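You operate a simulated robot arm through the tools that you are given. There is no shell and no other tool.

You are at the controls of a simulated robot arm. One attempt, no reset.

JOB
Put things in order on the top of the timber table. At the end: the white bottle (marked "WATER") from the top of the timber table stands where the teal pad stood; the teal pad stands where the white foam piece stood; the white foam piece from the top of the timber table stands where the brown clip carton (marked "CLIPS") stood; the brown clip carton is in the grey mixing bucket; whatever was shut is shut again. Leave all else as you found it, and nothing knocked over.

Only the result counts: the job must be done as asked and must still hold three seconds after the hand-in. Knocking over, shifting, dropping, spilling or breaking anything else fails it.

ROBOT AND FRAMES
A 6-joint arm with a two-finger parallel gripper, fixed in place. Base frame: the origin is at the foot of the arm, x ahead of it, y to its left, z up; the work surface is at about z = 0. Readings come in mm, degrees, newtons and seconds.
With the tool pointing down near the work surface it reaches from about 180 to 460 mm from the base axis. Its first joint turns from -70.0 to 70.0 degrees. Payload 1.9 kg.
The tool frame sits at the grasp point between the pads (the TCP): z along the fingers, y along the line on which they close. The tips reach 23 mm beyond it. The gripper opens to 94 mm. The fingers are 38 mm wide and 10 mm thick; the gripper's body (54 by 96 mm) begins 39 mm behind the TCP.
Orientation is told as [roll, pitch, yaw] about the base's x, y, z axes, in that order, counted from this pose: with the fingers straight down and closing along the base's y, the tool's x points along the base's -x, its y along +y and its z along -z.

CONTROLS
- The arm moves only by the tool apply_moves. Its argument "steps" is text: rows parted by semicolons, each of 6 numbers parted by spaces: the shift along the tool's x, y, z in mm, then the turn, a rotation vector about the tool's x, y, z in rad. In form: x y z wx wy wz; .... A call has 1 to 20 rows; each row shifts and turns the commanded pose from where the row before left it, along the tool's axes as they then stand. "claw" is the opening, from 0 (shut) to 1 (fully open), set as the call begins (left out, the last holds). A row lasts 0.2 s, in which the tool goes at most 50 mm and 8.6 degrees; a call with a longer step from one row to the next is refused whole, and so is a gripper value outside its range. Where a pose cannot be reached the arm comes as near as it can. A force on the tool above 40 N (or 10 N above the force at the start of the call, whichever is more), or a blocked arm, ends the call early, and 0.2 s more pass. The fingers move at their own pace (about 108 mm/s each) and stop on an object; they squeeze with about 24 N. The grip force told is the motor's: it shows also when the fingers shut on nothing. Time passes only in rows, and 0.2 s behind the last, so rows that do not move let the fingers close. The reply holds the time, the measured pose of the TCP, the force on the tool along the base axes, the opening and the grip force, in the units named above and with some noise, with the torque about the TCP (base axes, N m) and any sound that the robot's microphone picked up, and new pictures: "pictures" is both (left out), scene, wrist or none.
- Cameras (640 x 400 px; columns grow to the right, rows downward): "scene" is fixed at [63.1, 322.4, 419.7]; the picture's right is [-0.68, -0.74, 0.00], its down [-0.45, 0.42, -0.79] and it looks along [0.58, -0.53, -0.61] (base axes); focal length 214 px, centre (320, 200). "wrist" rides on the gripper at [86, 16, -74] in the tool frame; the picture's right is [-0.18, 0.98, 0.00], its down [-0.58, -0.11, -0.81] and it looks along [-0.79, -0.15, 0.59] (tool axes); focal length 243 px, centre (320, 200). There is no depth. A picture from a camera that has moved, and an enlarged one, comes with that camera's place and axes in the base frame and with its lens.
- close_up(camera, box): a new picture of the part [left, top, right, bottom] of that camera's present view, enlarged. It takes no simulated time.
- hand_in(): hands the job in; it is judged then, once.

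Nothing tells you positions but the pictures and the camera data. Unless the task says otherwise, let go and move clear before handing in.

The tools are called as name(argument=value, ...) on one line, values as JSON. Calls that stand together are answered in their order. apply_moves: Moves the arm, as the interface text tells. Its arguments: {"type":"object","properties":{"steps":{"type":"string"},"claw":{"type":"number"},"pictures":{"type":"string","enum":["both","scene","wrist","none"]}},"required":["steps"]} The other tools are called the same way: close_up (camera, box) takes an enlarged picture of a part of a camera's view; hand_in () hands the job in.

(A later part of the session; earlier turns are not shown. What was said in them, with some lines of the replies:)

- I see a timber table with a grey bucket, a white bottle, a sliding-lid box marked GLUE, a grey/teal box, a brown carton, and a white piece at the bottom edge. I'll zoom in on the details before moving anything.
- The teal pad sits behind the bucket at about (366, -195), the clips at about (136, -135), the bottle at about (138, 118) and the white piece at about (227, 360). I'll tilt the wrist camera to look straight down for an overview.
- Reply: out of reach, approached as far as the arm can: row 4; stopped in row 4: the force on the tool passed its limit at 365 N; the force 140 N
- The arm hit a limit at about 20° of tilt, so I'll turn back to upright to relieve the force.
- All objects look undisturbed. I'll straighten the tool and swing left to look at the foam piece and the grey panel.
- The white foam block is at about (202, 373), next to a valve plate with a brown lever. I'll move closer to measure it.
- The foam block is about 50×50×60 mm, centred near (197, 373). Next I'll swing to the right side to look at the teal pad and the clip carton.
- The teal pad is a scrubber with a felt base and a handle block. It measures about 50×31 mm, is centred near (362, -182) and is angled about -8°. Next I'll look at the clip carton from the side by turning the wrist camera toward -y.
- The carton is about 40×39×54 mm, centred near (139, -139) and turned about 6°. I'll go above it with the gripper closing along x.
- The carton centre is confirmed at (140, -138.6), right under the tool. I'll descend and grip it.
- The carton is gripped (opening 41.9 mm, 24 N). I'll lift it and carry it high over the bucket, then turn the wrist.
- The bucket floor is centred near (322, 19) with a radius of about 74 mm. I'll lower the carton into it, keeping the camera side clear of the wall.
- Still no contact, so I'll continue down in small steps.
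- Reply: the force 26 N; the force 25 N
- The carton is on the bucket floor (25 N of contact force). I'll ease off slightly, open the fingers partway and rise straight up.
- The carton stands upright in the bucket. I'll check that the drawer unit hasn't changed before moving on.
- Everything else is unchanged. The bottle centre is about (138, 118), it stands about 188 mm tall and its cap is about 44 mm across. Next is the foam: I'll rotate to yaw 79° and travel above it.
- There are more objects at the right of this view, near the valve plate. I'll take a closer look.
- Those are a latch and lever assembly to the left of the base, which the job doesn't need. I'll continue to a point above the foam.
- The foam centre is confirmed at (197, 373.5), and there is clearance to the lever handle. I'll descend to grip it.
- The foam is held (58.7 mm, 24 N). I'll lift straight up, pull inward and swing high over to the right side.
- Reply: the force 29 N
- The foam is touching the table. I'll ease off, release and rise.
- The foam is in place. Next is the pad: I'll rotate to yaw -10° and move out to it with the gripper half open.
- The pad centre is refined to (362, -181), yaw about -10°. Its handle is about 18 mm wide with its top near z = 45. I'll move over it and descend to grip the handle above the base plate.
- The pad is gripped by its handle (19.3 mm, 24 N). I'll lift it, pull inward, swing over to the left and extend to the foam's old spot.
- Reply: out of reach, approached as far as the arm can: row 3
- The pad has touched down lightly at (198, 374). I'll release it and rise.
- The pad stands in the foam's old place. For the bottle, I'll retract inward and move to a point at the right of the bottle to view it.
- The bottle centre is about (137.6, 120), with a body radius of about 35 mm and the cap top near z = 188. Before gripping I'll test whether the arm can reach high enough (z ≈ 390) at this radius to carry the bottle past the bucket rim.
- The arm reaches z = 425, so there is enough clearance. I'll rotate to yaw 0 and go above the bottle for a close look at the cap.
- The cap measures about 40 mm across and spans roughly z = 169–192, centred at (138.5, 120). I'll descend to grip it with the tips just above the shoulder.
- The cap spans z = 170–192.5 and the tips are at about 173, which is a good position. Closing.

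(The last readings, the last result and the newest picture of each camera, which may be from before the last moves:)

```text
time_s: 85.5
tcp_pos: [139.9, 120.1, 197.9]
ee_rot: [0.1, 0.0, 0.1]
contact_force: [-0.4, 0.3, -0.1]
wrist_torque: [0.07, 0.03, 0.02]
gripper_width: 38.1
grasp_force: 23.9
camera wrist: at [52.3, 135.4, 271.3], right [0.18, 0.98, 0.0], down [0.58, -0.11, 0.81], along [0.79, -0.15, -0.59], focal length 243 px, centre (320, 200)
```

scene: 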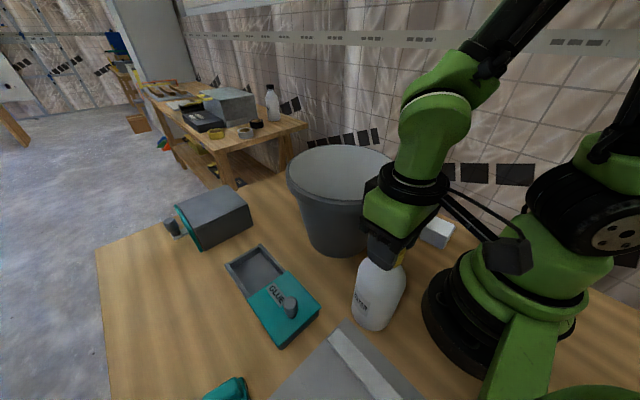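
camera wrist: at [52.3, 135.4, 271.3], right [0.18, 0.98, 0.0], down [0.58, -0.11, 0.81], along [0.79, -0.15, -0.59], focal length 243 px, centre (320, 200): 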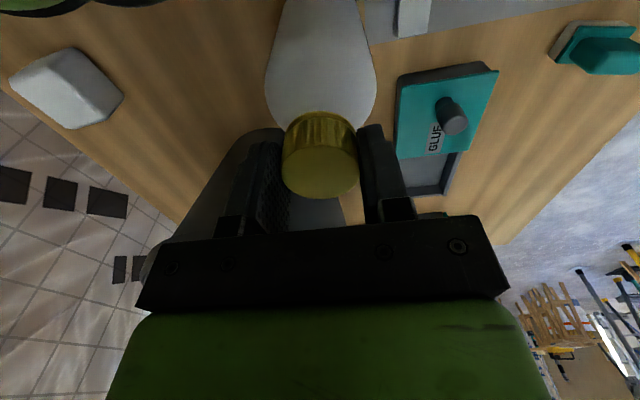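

apply_moves(steps="0 0 -3 0 0 0;0 0 -6 0 0 0;0 0 -8 0 0 0;0 0 0 0 0 0;0 0 0 0 0 0")

```text
time_s: 86.7
tcp_pos: [138.9, 119.9, 213.6]
ee_rot: [0.0, 0.0, 0.0]
contact_force: [0.7, 0.2, -4.9]
wrist_torque: [0.0, 0.0, 0.01]
gripper_width: 38.1
grasp_force: 23.8
camera wrist: at [52.6, 135.5, 288.1], right [0.18, 0.98, 0.0], down [0.58, -0.11, 0.81], along [0.79, -0.15, -0.59], focal length 243 px, centre (320, 200)
```

scene: 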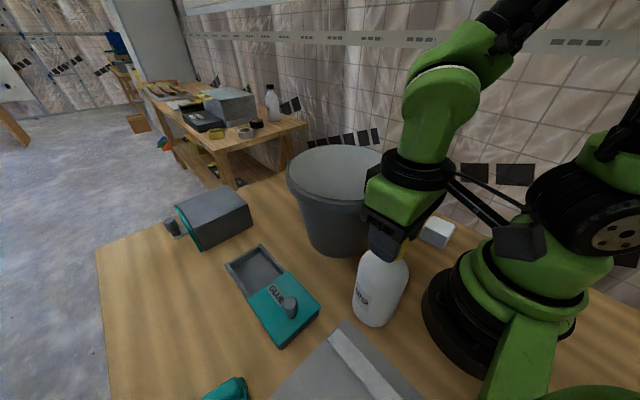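
wrist: 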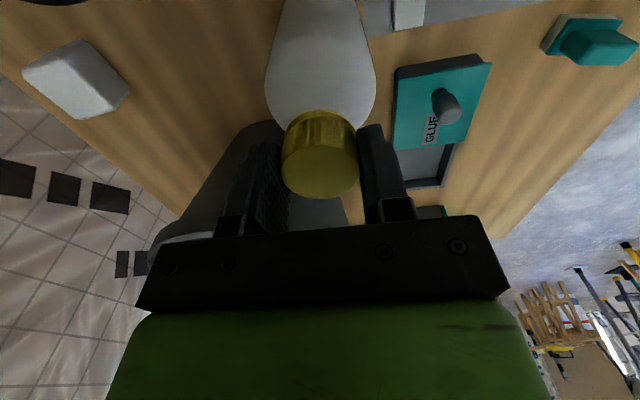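

The bottle hangs free (about 5 N) and is held securely. I'll lift it gently to z ≈ 420.

apply_moves(steps="0 0 -10 0 0 0;0 0 -20 0 0 0;0 0 -26 0 0 0;0 0 -26 0 0 0;0 0 -26 0 0 0;0 0 -26 0 0 0;0 0 -26 0 0 0;0 0 -24 0 0 0;0 0 -14 0 0 0;0 0 -7 0 0 0;0 0 0 0 0 0")

```text
time_s: 89.0
tcp_pos: [138.7, 119.7, 418.9]
ee_rot: [-0.1, 0.0, 0.0]
contact_force: [0.3, -0.1, -4.5]
wrist_torque: [-0.03, 0.0, -0.01]
gripper_width: 38.2
grasp_force: 23.3
camera wrist: at [52.9, 135.5, 493.2], right [0.18, 0.98, 0.0], down [0.58, -0.11, 0.81], along [0.79, -0.15, -0.59], focal length 243 px, centre (320, 200)
```

scene: 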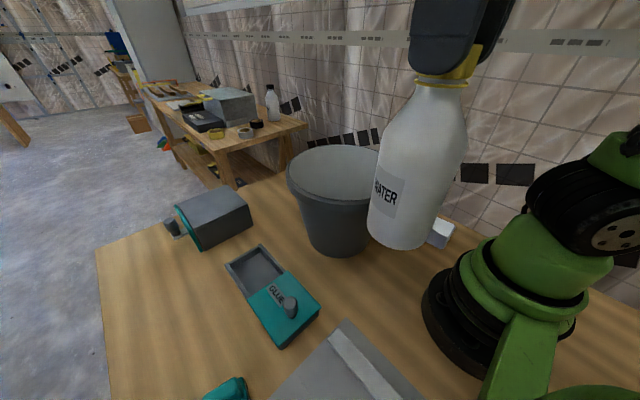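
wrist: 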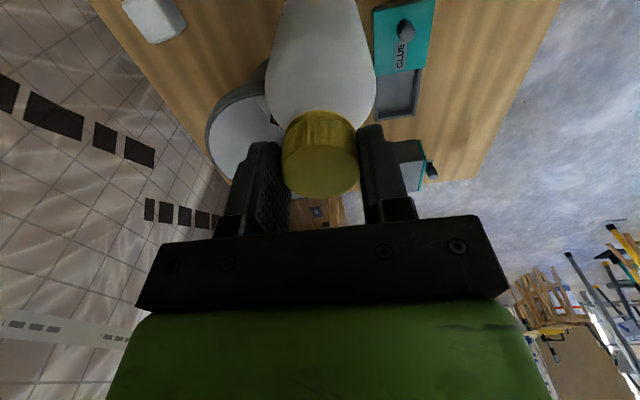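

apply_moves(steps="-5.81 -7.08 0 0 0 0.05;-5.81 -7.08 0 0 0 0.05;-11.26 -14.45 0 0 0 0.1;-11.26 -14.45 0 0 0 0.1;-11.26 -14.45 0 0 0 0.1;-11.26 -14.45 0 0 0 0.1;-11.26 -14.45 0 0 0 0.1;-11.26 -14.45 0 0 0 0.1;-11.26 -14.45 0 0 0 0.1;-11.26 -14.45 0 0 0 0.1;-11.26 -14.45 0 0 0 0.1;-11.26 -14.45 0 0 0 0.1;-11.26 -14.45 0 0 0 0.1;-11.26 -14.45 0 0 0 0.1;-11.26 -14.45 0 0 0 0.1;-5.81 -7.08 0 0 0 0.05;-5.81 -7.08 0 0 0 0.05;0 0 0 0 0 0")

```text
time_s: 92.8
tcp_pos: [130.2, -130.5, 418.6]
ee_rot: [0.0, 0.0, -86.0]
contact_force: [0.7, 0.1, -4.7]
wrist_torque: [0.0, -0.01, -0.02]
gripper_width: 38.2
grasp_force: 24.1
camera wrist: at [140.5, -43.1, 493.2], right [0.99, -0.11, 0.0], down [-0.07, -0.59, 0.81], along [-0.09, -0.8, -0.59], focal length 243 px, centre (320, 200)
```

scene: 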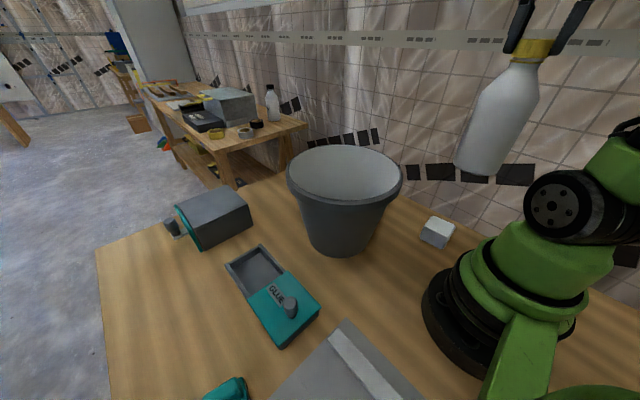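
wrist: 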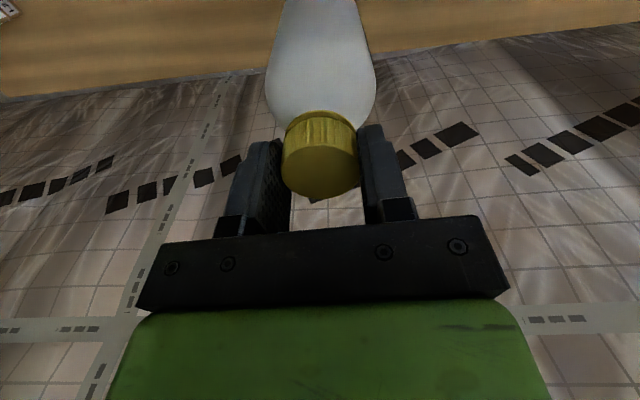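

apply_moves(steps="-4.7 7.2 5 0 0 0;-9.43 14.35 10 0 0 0;-9.43 14.35 10 0 0 0;-9.43 14.35 10 0 0 0;-9.43 14.35 10 0 0 0;-9.43 14.35 10 0 0 0;-4.7 7.2 5 0 0 0;-1.24 17.7 7.5 0 0 0;-1.24 17.7 7.5 0 0 0;-1.24 17.7 7.5 0 0 0;-1.24 17.7 7.5 0 0 0;-1.24 17.7 7.5 0 0 0;-1.24 17.7 7.5 0 0 0;-1.24 17.7 7.5 0 0 0;-0.62 8.85 4 0 0 0;-0.62 8.85 4 0 0 0;0 0 0 0 0 0;0 0 0 0 0 0")

```text
time_s: 96.7
tcp_pos: [362.1, -179.3, 299.3]
ee_rot: [0.1, 0.1, -85.9]
contact_force: [0.3, 1.1, -4.3]
wrist_torque: [0.01, 0.04, 0.0]
gripper_width: 37.8
grasp_force: 24.3
camera wrist: at [371.9, -92.6, 372.6], right [0.99, -0.11, 0.0], down [-0.07, -0.59, 0.81], along [-0.09, -0.8, -0.59], focal length 243 px, centre (320, 200)
```

scene: 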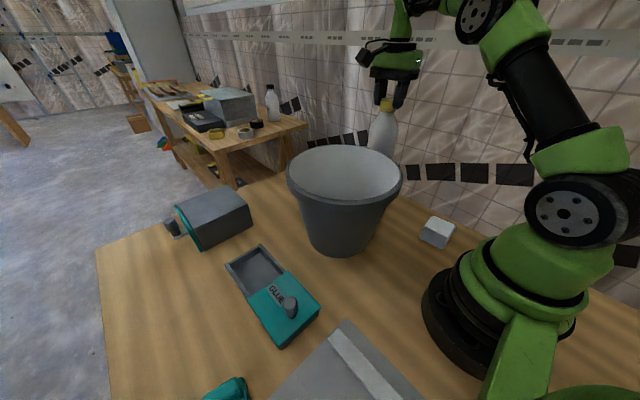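
wrist: 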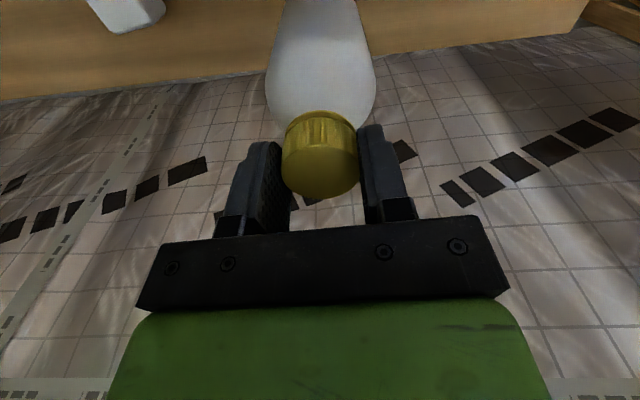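

apply_moves(steps="-1 0 10 0 0 0;0 0 20 0 0 0;0 0 20 0 0 0;0 0 20 0 0 0;0 0 12 0 0 0;0 0 8 0 0 0;0 0 5 0 0 0;0 0 0 0 0 0")

```text
time_s: 98.5
tcp_pos: [361.9, -180.4, 203.1]
ee_rot: [0.1, 0.0, -85.9]
contact_force: [-0.1, -1.1, -5.1]
wrist_torque: [0.03, -0.02, 0.0]
gripper_width: 38.0
grasp_force: 24.8
camera wrist: at [371.9, -93.8, 277.6], right [0.99, -0.11, 0.0], down [-0.07, -0.59, 0.81], along [-0.09, -0.8, -0.59], focal length 243 px, centre (320, 200)
```

scene: 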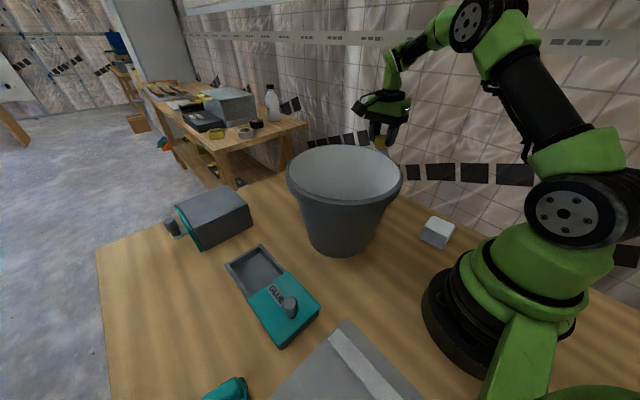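
wrist: 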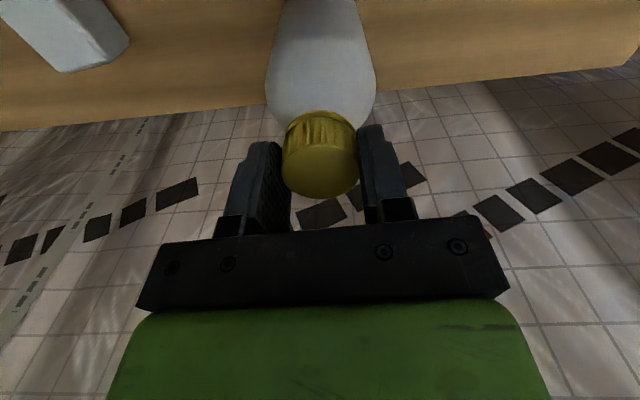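

apply_moves(steps="0 0 2 0 0 0;0 0 2 0 0 0;0 0 1 0 0 0;0 0 0 0 0 0", pictures="none")

apply_moves(steps="0 0 0.8 0 0 0;0 0 0 0 0 0", pictures="none")

apply_moves(steps="0 0 0.7 0 0 0;0 0 0 0 0 0", pictures="none")

```text
time_s: 99.5
tcp_pos: [362.1, -180.3, 198.5]
ee_rot: [0.0, 0.0, -85.9]
contact_force: [-1.2, -0.3, -4.1]
wrist_torque: [-0.01, -0.01, 0.02]
gripper_width: 38.0
grasp_force: 24.0
```

```text
time_s: 100.0
tcp_pos: [362.8, -180.1, 198.4]
ee_rot: [0.0, 0.0, -85.9]
contact_force: [-0.9, -1.4, -1.1]
wrist_torque: [0.07, 0.11, -0.03]
gripper_width: 38.2
grasp_force: 23.9
```

```text
time_s: 100.7
tcp_pos: [361.9, -180.6, 197.3]
ee_rot: [0.0, -0.1, -86.0]
contact_force: [-2.4, -1.3, 1.9]
wrist_torque: [-0.06, 0.1, 0.01]
gripper_width: 37.8
grasp_force: 23.9
```

apply_moves(steps="0 0 0.5 0 0 0;0 0 0 0 0 0", pictures="wrist")

```text
time_s: 101.2
tcp_pos: [362.6, -180.4, 198.2]
ee_rot: [0.1, -0.1, -86.0]
contact_force: [-2.7, -2.4, 10.9]
wrist_torque: [-0.03, 0.12, -0.01]
gripper_width: 38.3
grasp_force: 23.8
camera wrist: at [371.8, -93.9, 271.3], right [0.99, -0.11, 0.0], down [-0.07, -0.59, 0.81], along [-0.09, -0.8, -0.59], focal length 243 px, centre (320, 200)
```

wrist: 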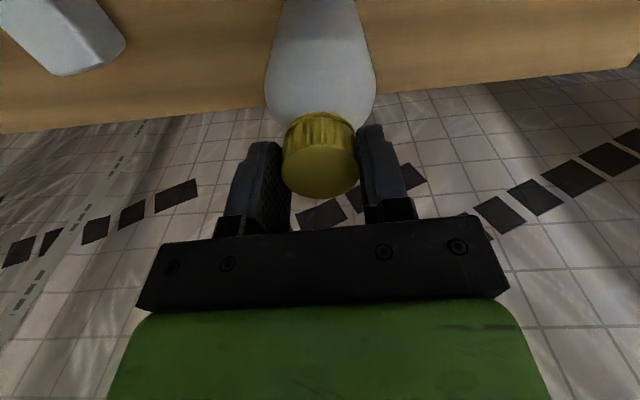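

The bottle is firmly on the table. I'll ease off a touch and open gradually.

apply_moves(steps="0 0 -0.5 0 0 0;0 0 0 0 0 0", pictures="none")

apply_moves(steps="0 0 0 0 0 0;0 0 0 0 0 0", claw=0.46, pictures="none")

apply_moves(steps="0 0 0 0 0 0;0 0 0 0 0 0;0 0 0 0 0 0", claw=0.8, pictures="wrist")

```text
time_s: 101.8
tcp_pos: [361.4, -181.2, 197.1]
ee_rot: [0.0, -0.1, -85.9]
contact_force: [-1.4, -2.7, 12.2]
wrist_torque: [-0.1, 0.02, 0.0]
gripper_width: 38.0
grasp_force: 23.6
```

```text
time_s: 102.5
tcp_pos: [360.6, -180.3, 196.6]
ee_rot: [0.0, 0.0, -86.0]
contact_force: [0.0, -0.3, -0.3]
wrist_torque: [0.01, -0.02, -0.01]
gripper_width: 43.5
grasp_force: 0.0
```

```text
time_s: 103.2
tcp_pos: [360.9, -180.6, 195.7]
ee_rot: [-0.1, -0.1, -85.9]
contact_force: [-0.1, 0.3, 0.6]
wrist_torque: [0.05, 0.0, 0.01]
gripper_width: 75.1
grasp_force: 0.1
camera wrist: at [371.8, -93.7, 271.1], right [0.99, -0.11, 0.0], down [-0.07, -0.59, 0.81], along [-0.09, -0.8, -0.59], focal length 243 px, centre (320, 200)
```

wrist: 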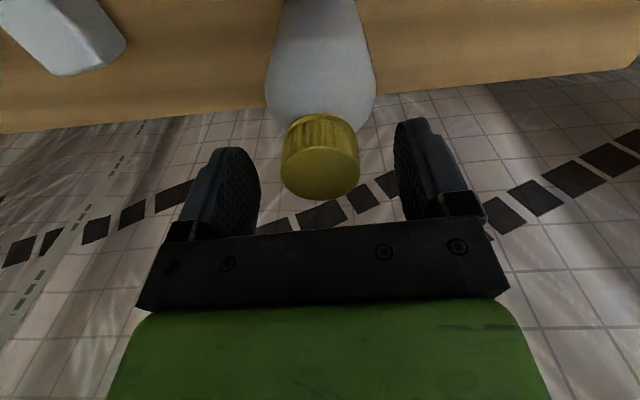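

The bottle stands on its own. I'll rise straight up and then retract to check everything.

apply_moves(steps="0 0 -5 0 0 0;0 0 -12 0 0 0;0 0 -25 0 0 0;0 0 -30 0 0 0;0 0 -30 0 0 0;0 0 0 0 0 0")

```text
time_s: 104.7
tcp_pos: [362.0, -179.8, 297.8]
ee_rot: [-0.1, 0.0, -85.8]
contact_force: [-0.6, -0.1, 0.6]
wrist_torque: [-0.01, 0.02, -0.02]
gripper_width: 75.5
grasp_force: 0.1
camera wrist: at [371.9, -93.3, 373.1], right [0.99, -0.11, 0.0], down [-0.07, -0.59, 0.81], along [-0.09, -0.8, -0.59], focal length 243 px, centre (320, 200)
```

scene: 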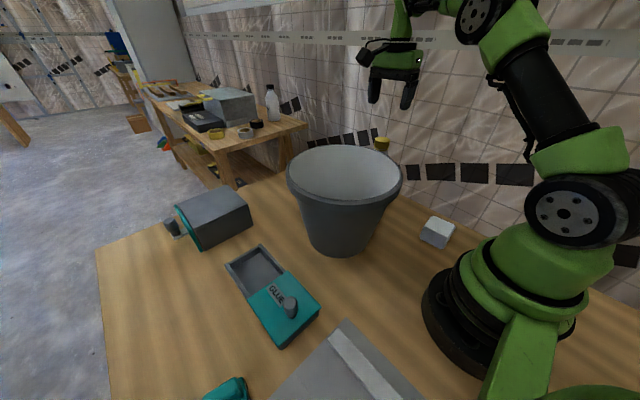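
wrist: 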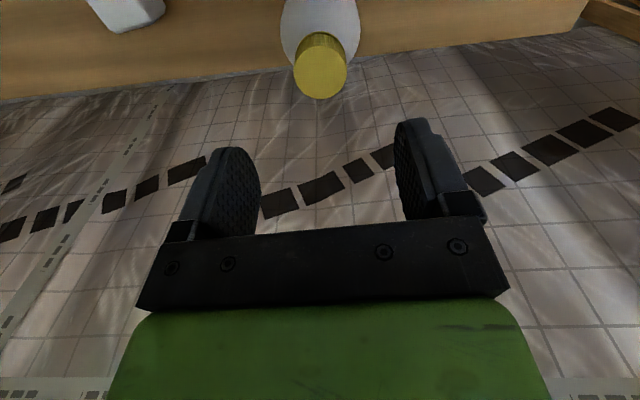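

apply_moves(steps="21.6 -21.8 -20.5 0 0 0;21.6 -21.8 -20.5 0 0 0;21.6 -21.8 -20.5 0 0 0;21.6 -21.8 -20.5 0 0 0;0 0 0 0 0 -0.131;0 0 0 0 0 -0.131;0 0 0 0 0 -0.131;0 0 0 0 0 -0.131;0 0 0 0 0 -0.131;0 0 0 0 0 -0.131;0 0 0 0 0 -0.131;0 0 0 0 0 -0.131;0 0 0 0 0 0")

```text
time_s: 107.5
tcp_pos: [269.2, -100.5, 379.5]
ee_rot: [0.0, 0.0, -25.8]
contact_force: [-0.2, 0.5, -0.7]
wrist_torque: [0.02, -0.02, 0.01]
gripper_width: 75.5
grasp_force: 0.1
camera wrist: at [198.0, -48.6, 455.0], right [0.59, 0.81, 0.0], down [0.48, -0.35, 0.81], along [0.65, -0.48, -0.59], focal length 243 px, centre (320, 200)
```

scene: 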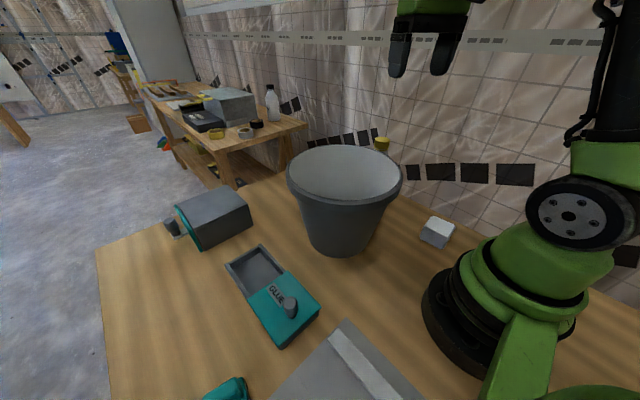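
wrist: 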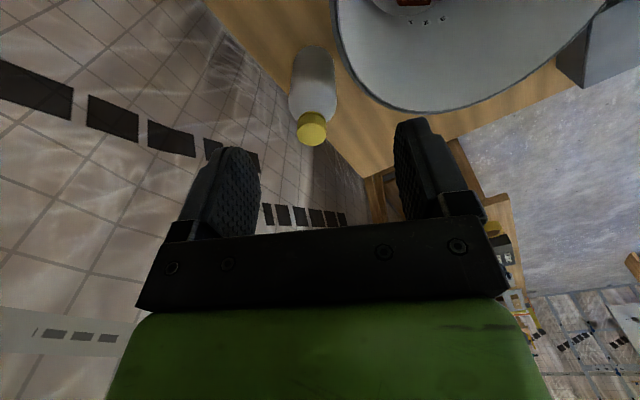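

close_up(camera="scene", box=[180, 340, 300, 400])

close_up(camera="scene", box=[360, 120, 480, 260])

close_up(camera="wrist", box=[260, 0, 480, 160])

```text
5.33 times, centred on (240, 370) of scene
camera zoom: at [63.1, 322.4, 419.7], right [-0.68, -0.74, 0.0], down [-0.45, 0.42, -0.79], along [0.58, -0.53, -0.61], focal length 1144 px, centre (747, -707)
```

zoom: 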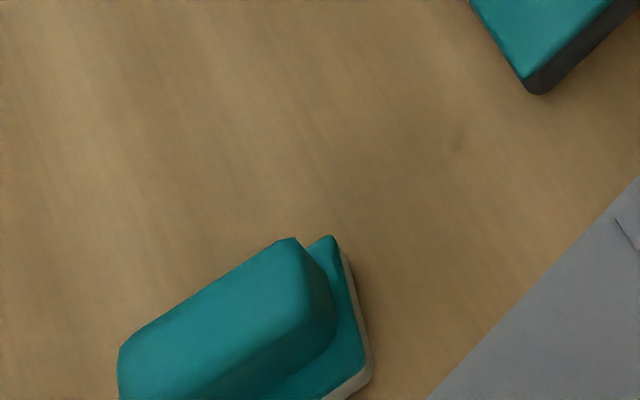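

```text
2.86 times, centred on (420, 190) of scene
camera zoom: at [63.1, 322.4, 419.7], right [-0.68, -0.74, 0.0], down [-0.45, 0.42, -0.79], along [0.58, -0.53, -0.61], focal length 613 px, centre (34, 229)
```

zoom: 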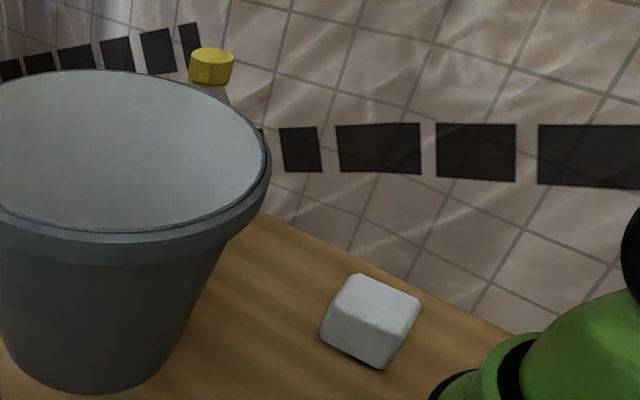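

```text
2.50 times, centred on (370, 80) of wrist
camera zoom: at [198.0, -48.6, 455.0], right [0.59, 0.81, 0.0], down [0.48, -0.35, 0.81], along [0.65, -0.48, -0.59], focal length 606 px, centre (195, 500)
```

zoom: 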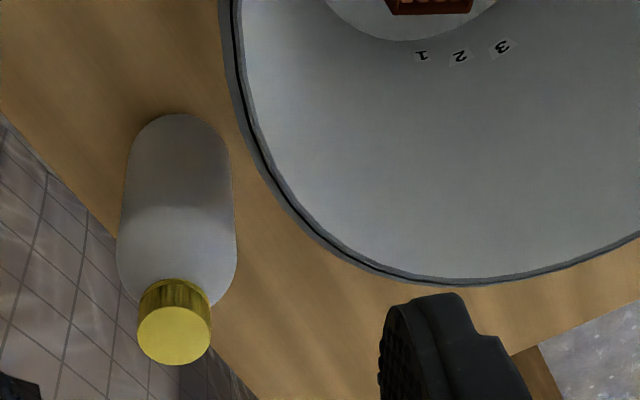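

All four things are in place. The bottle stands at the pad's old spot, the pad at the foam's old spot, the foam at the carton's old spot, and the carton is upright in the bucket. The gripper is empty and clear, so I'm handing in.

hand_in()

```text
The job is handed in.
```

The job is handed in, and in the last pictures everything was standing where it was asked to go:

| Item | Where it stands now |
|---|---|
| White bottle ("WATER") | Where the teal pad stood, at about (362, -181) |
| Teal pad | Where the white foam piece stood, at about (198, 374) |
| White foam piece | Where the clip carton stood, at about (140, -139) |
| Brown clip carton ("CLIPS") | Upright on the floor of the grey mixing bucket |

I opened nothing, so there was nothing to shut again. I did not touch the drawer unit, the partly open GLUE box or the lever plate, and I saw nothing knocked over or shifted.

Early on, while tilting the wrist for a better view, the arm hit a limit and the force briefly read 365 N before the move stopped. It was well above the table, and the pictures afterwards showed nothing moved. The gripper was empty and clear when I handed in.
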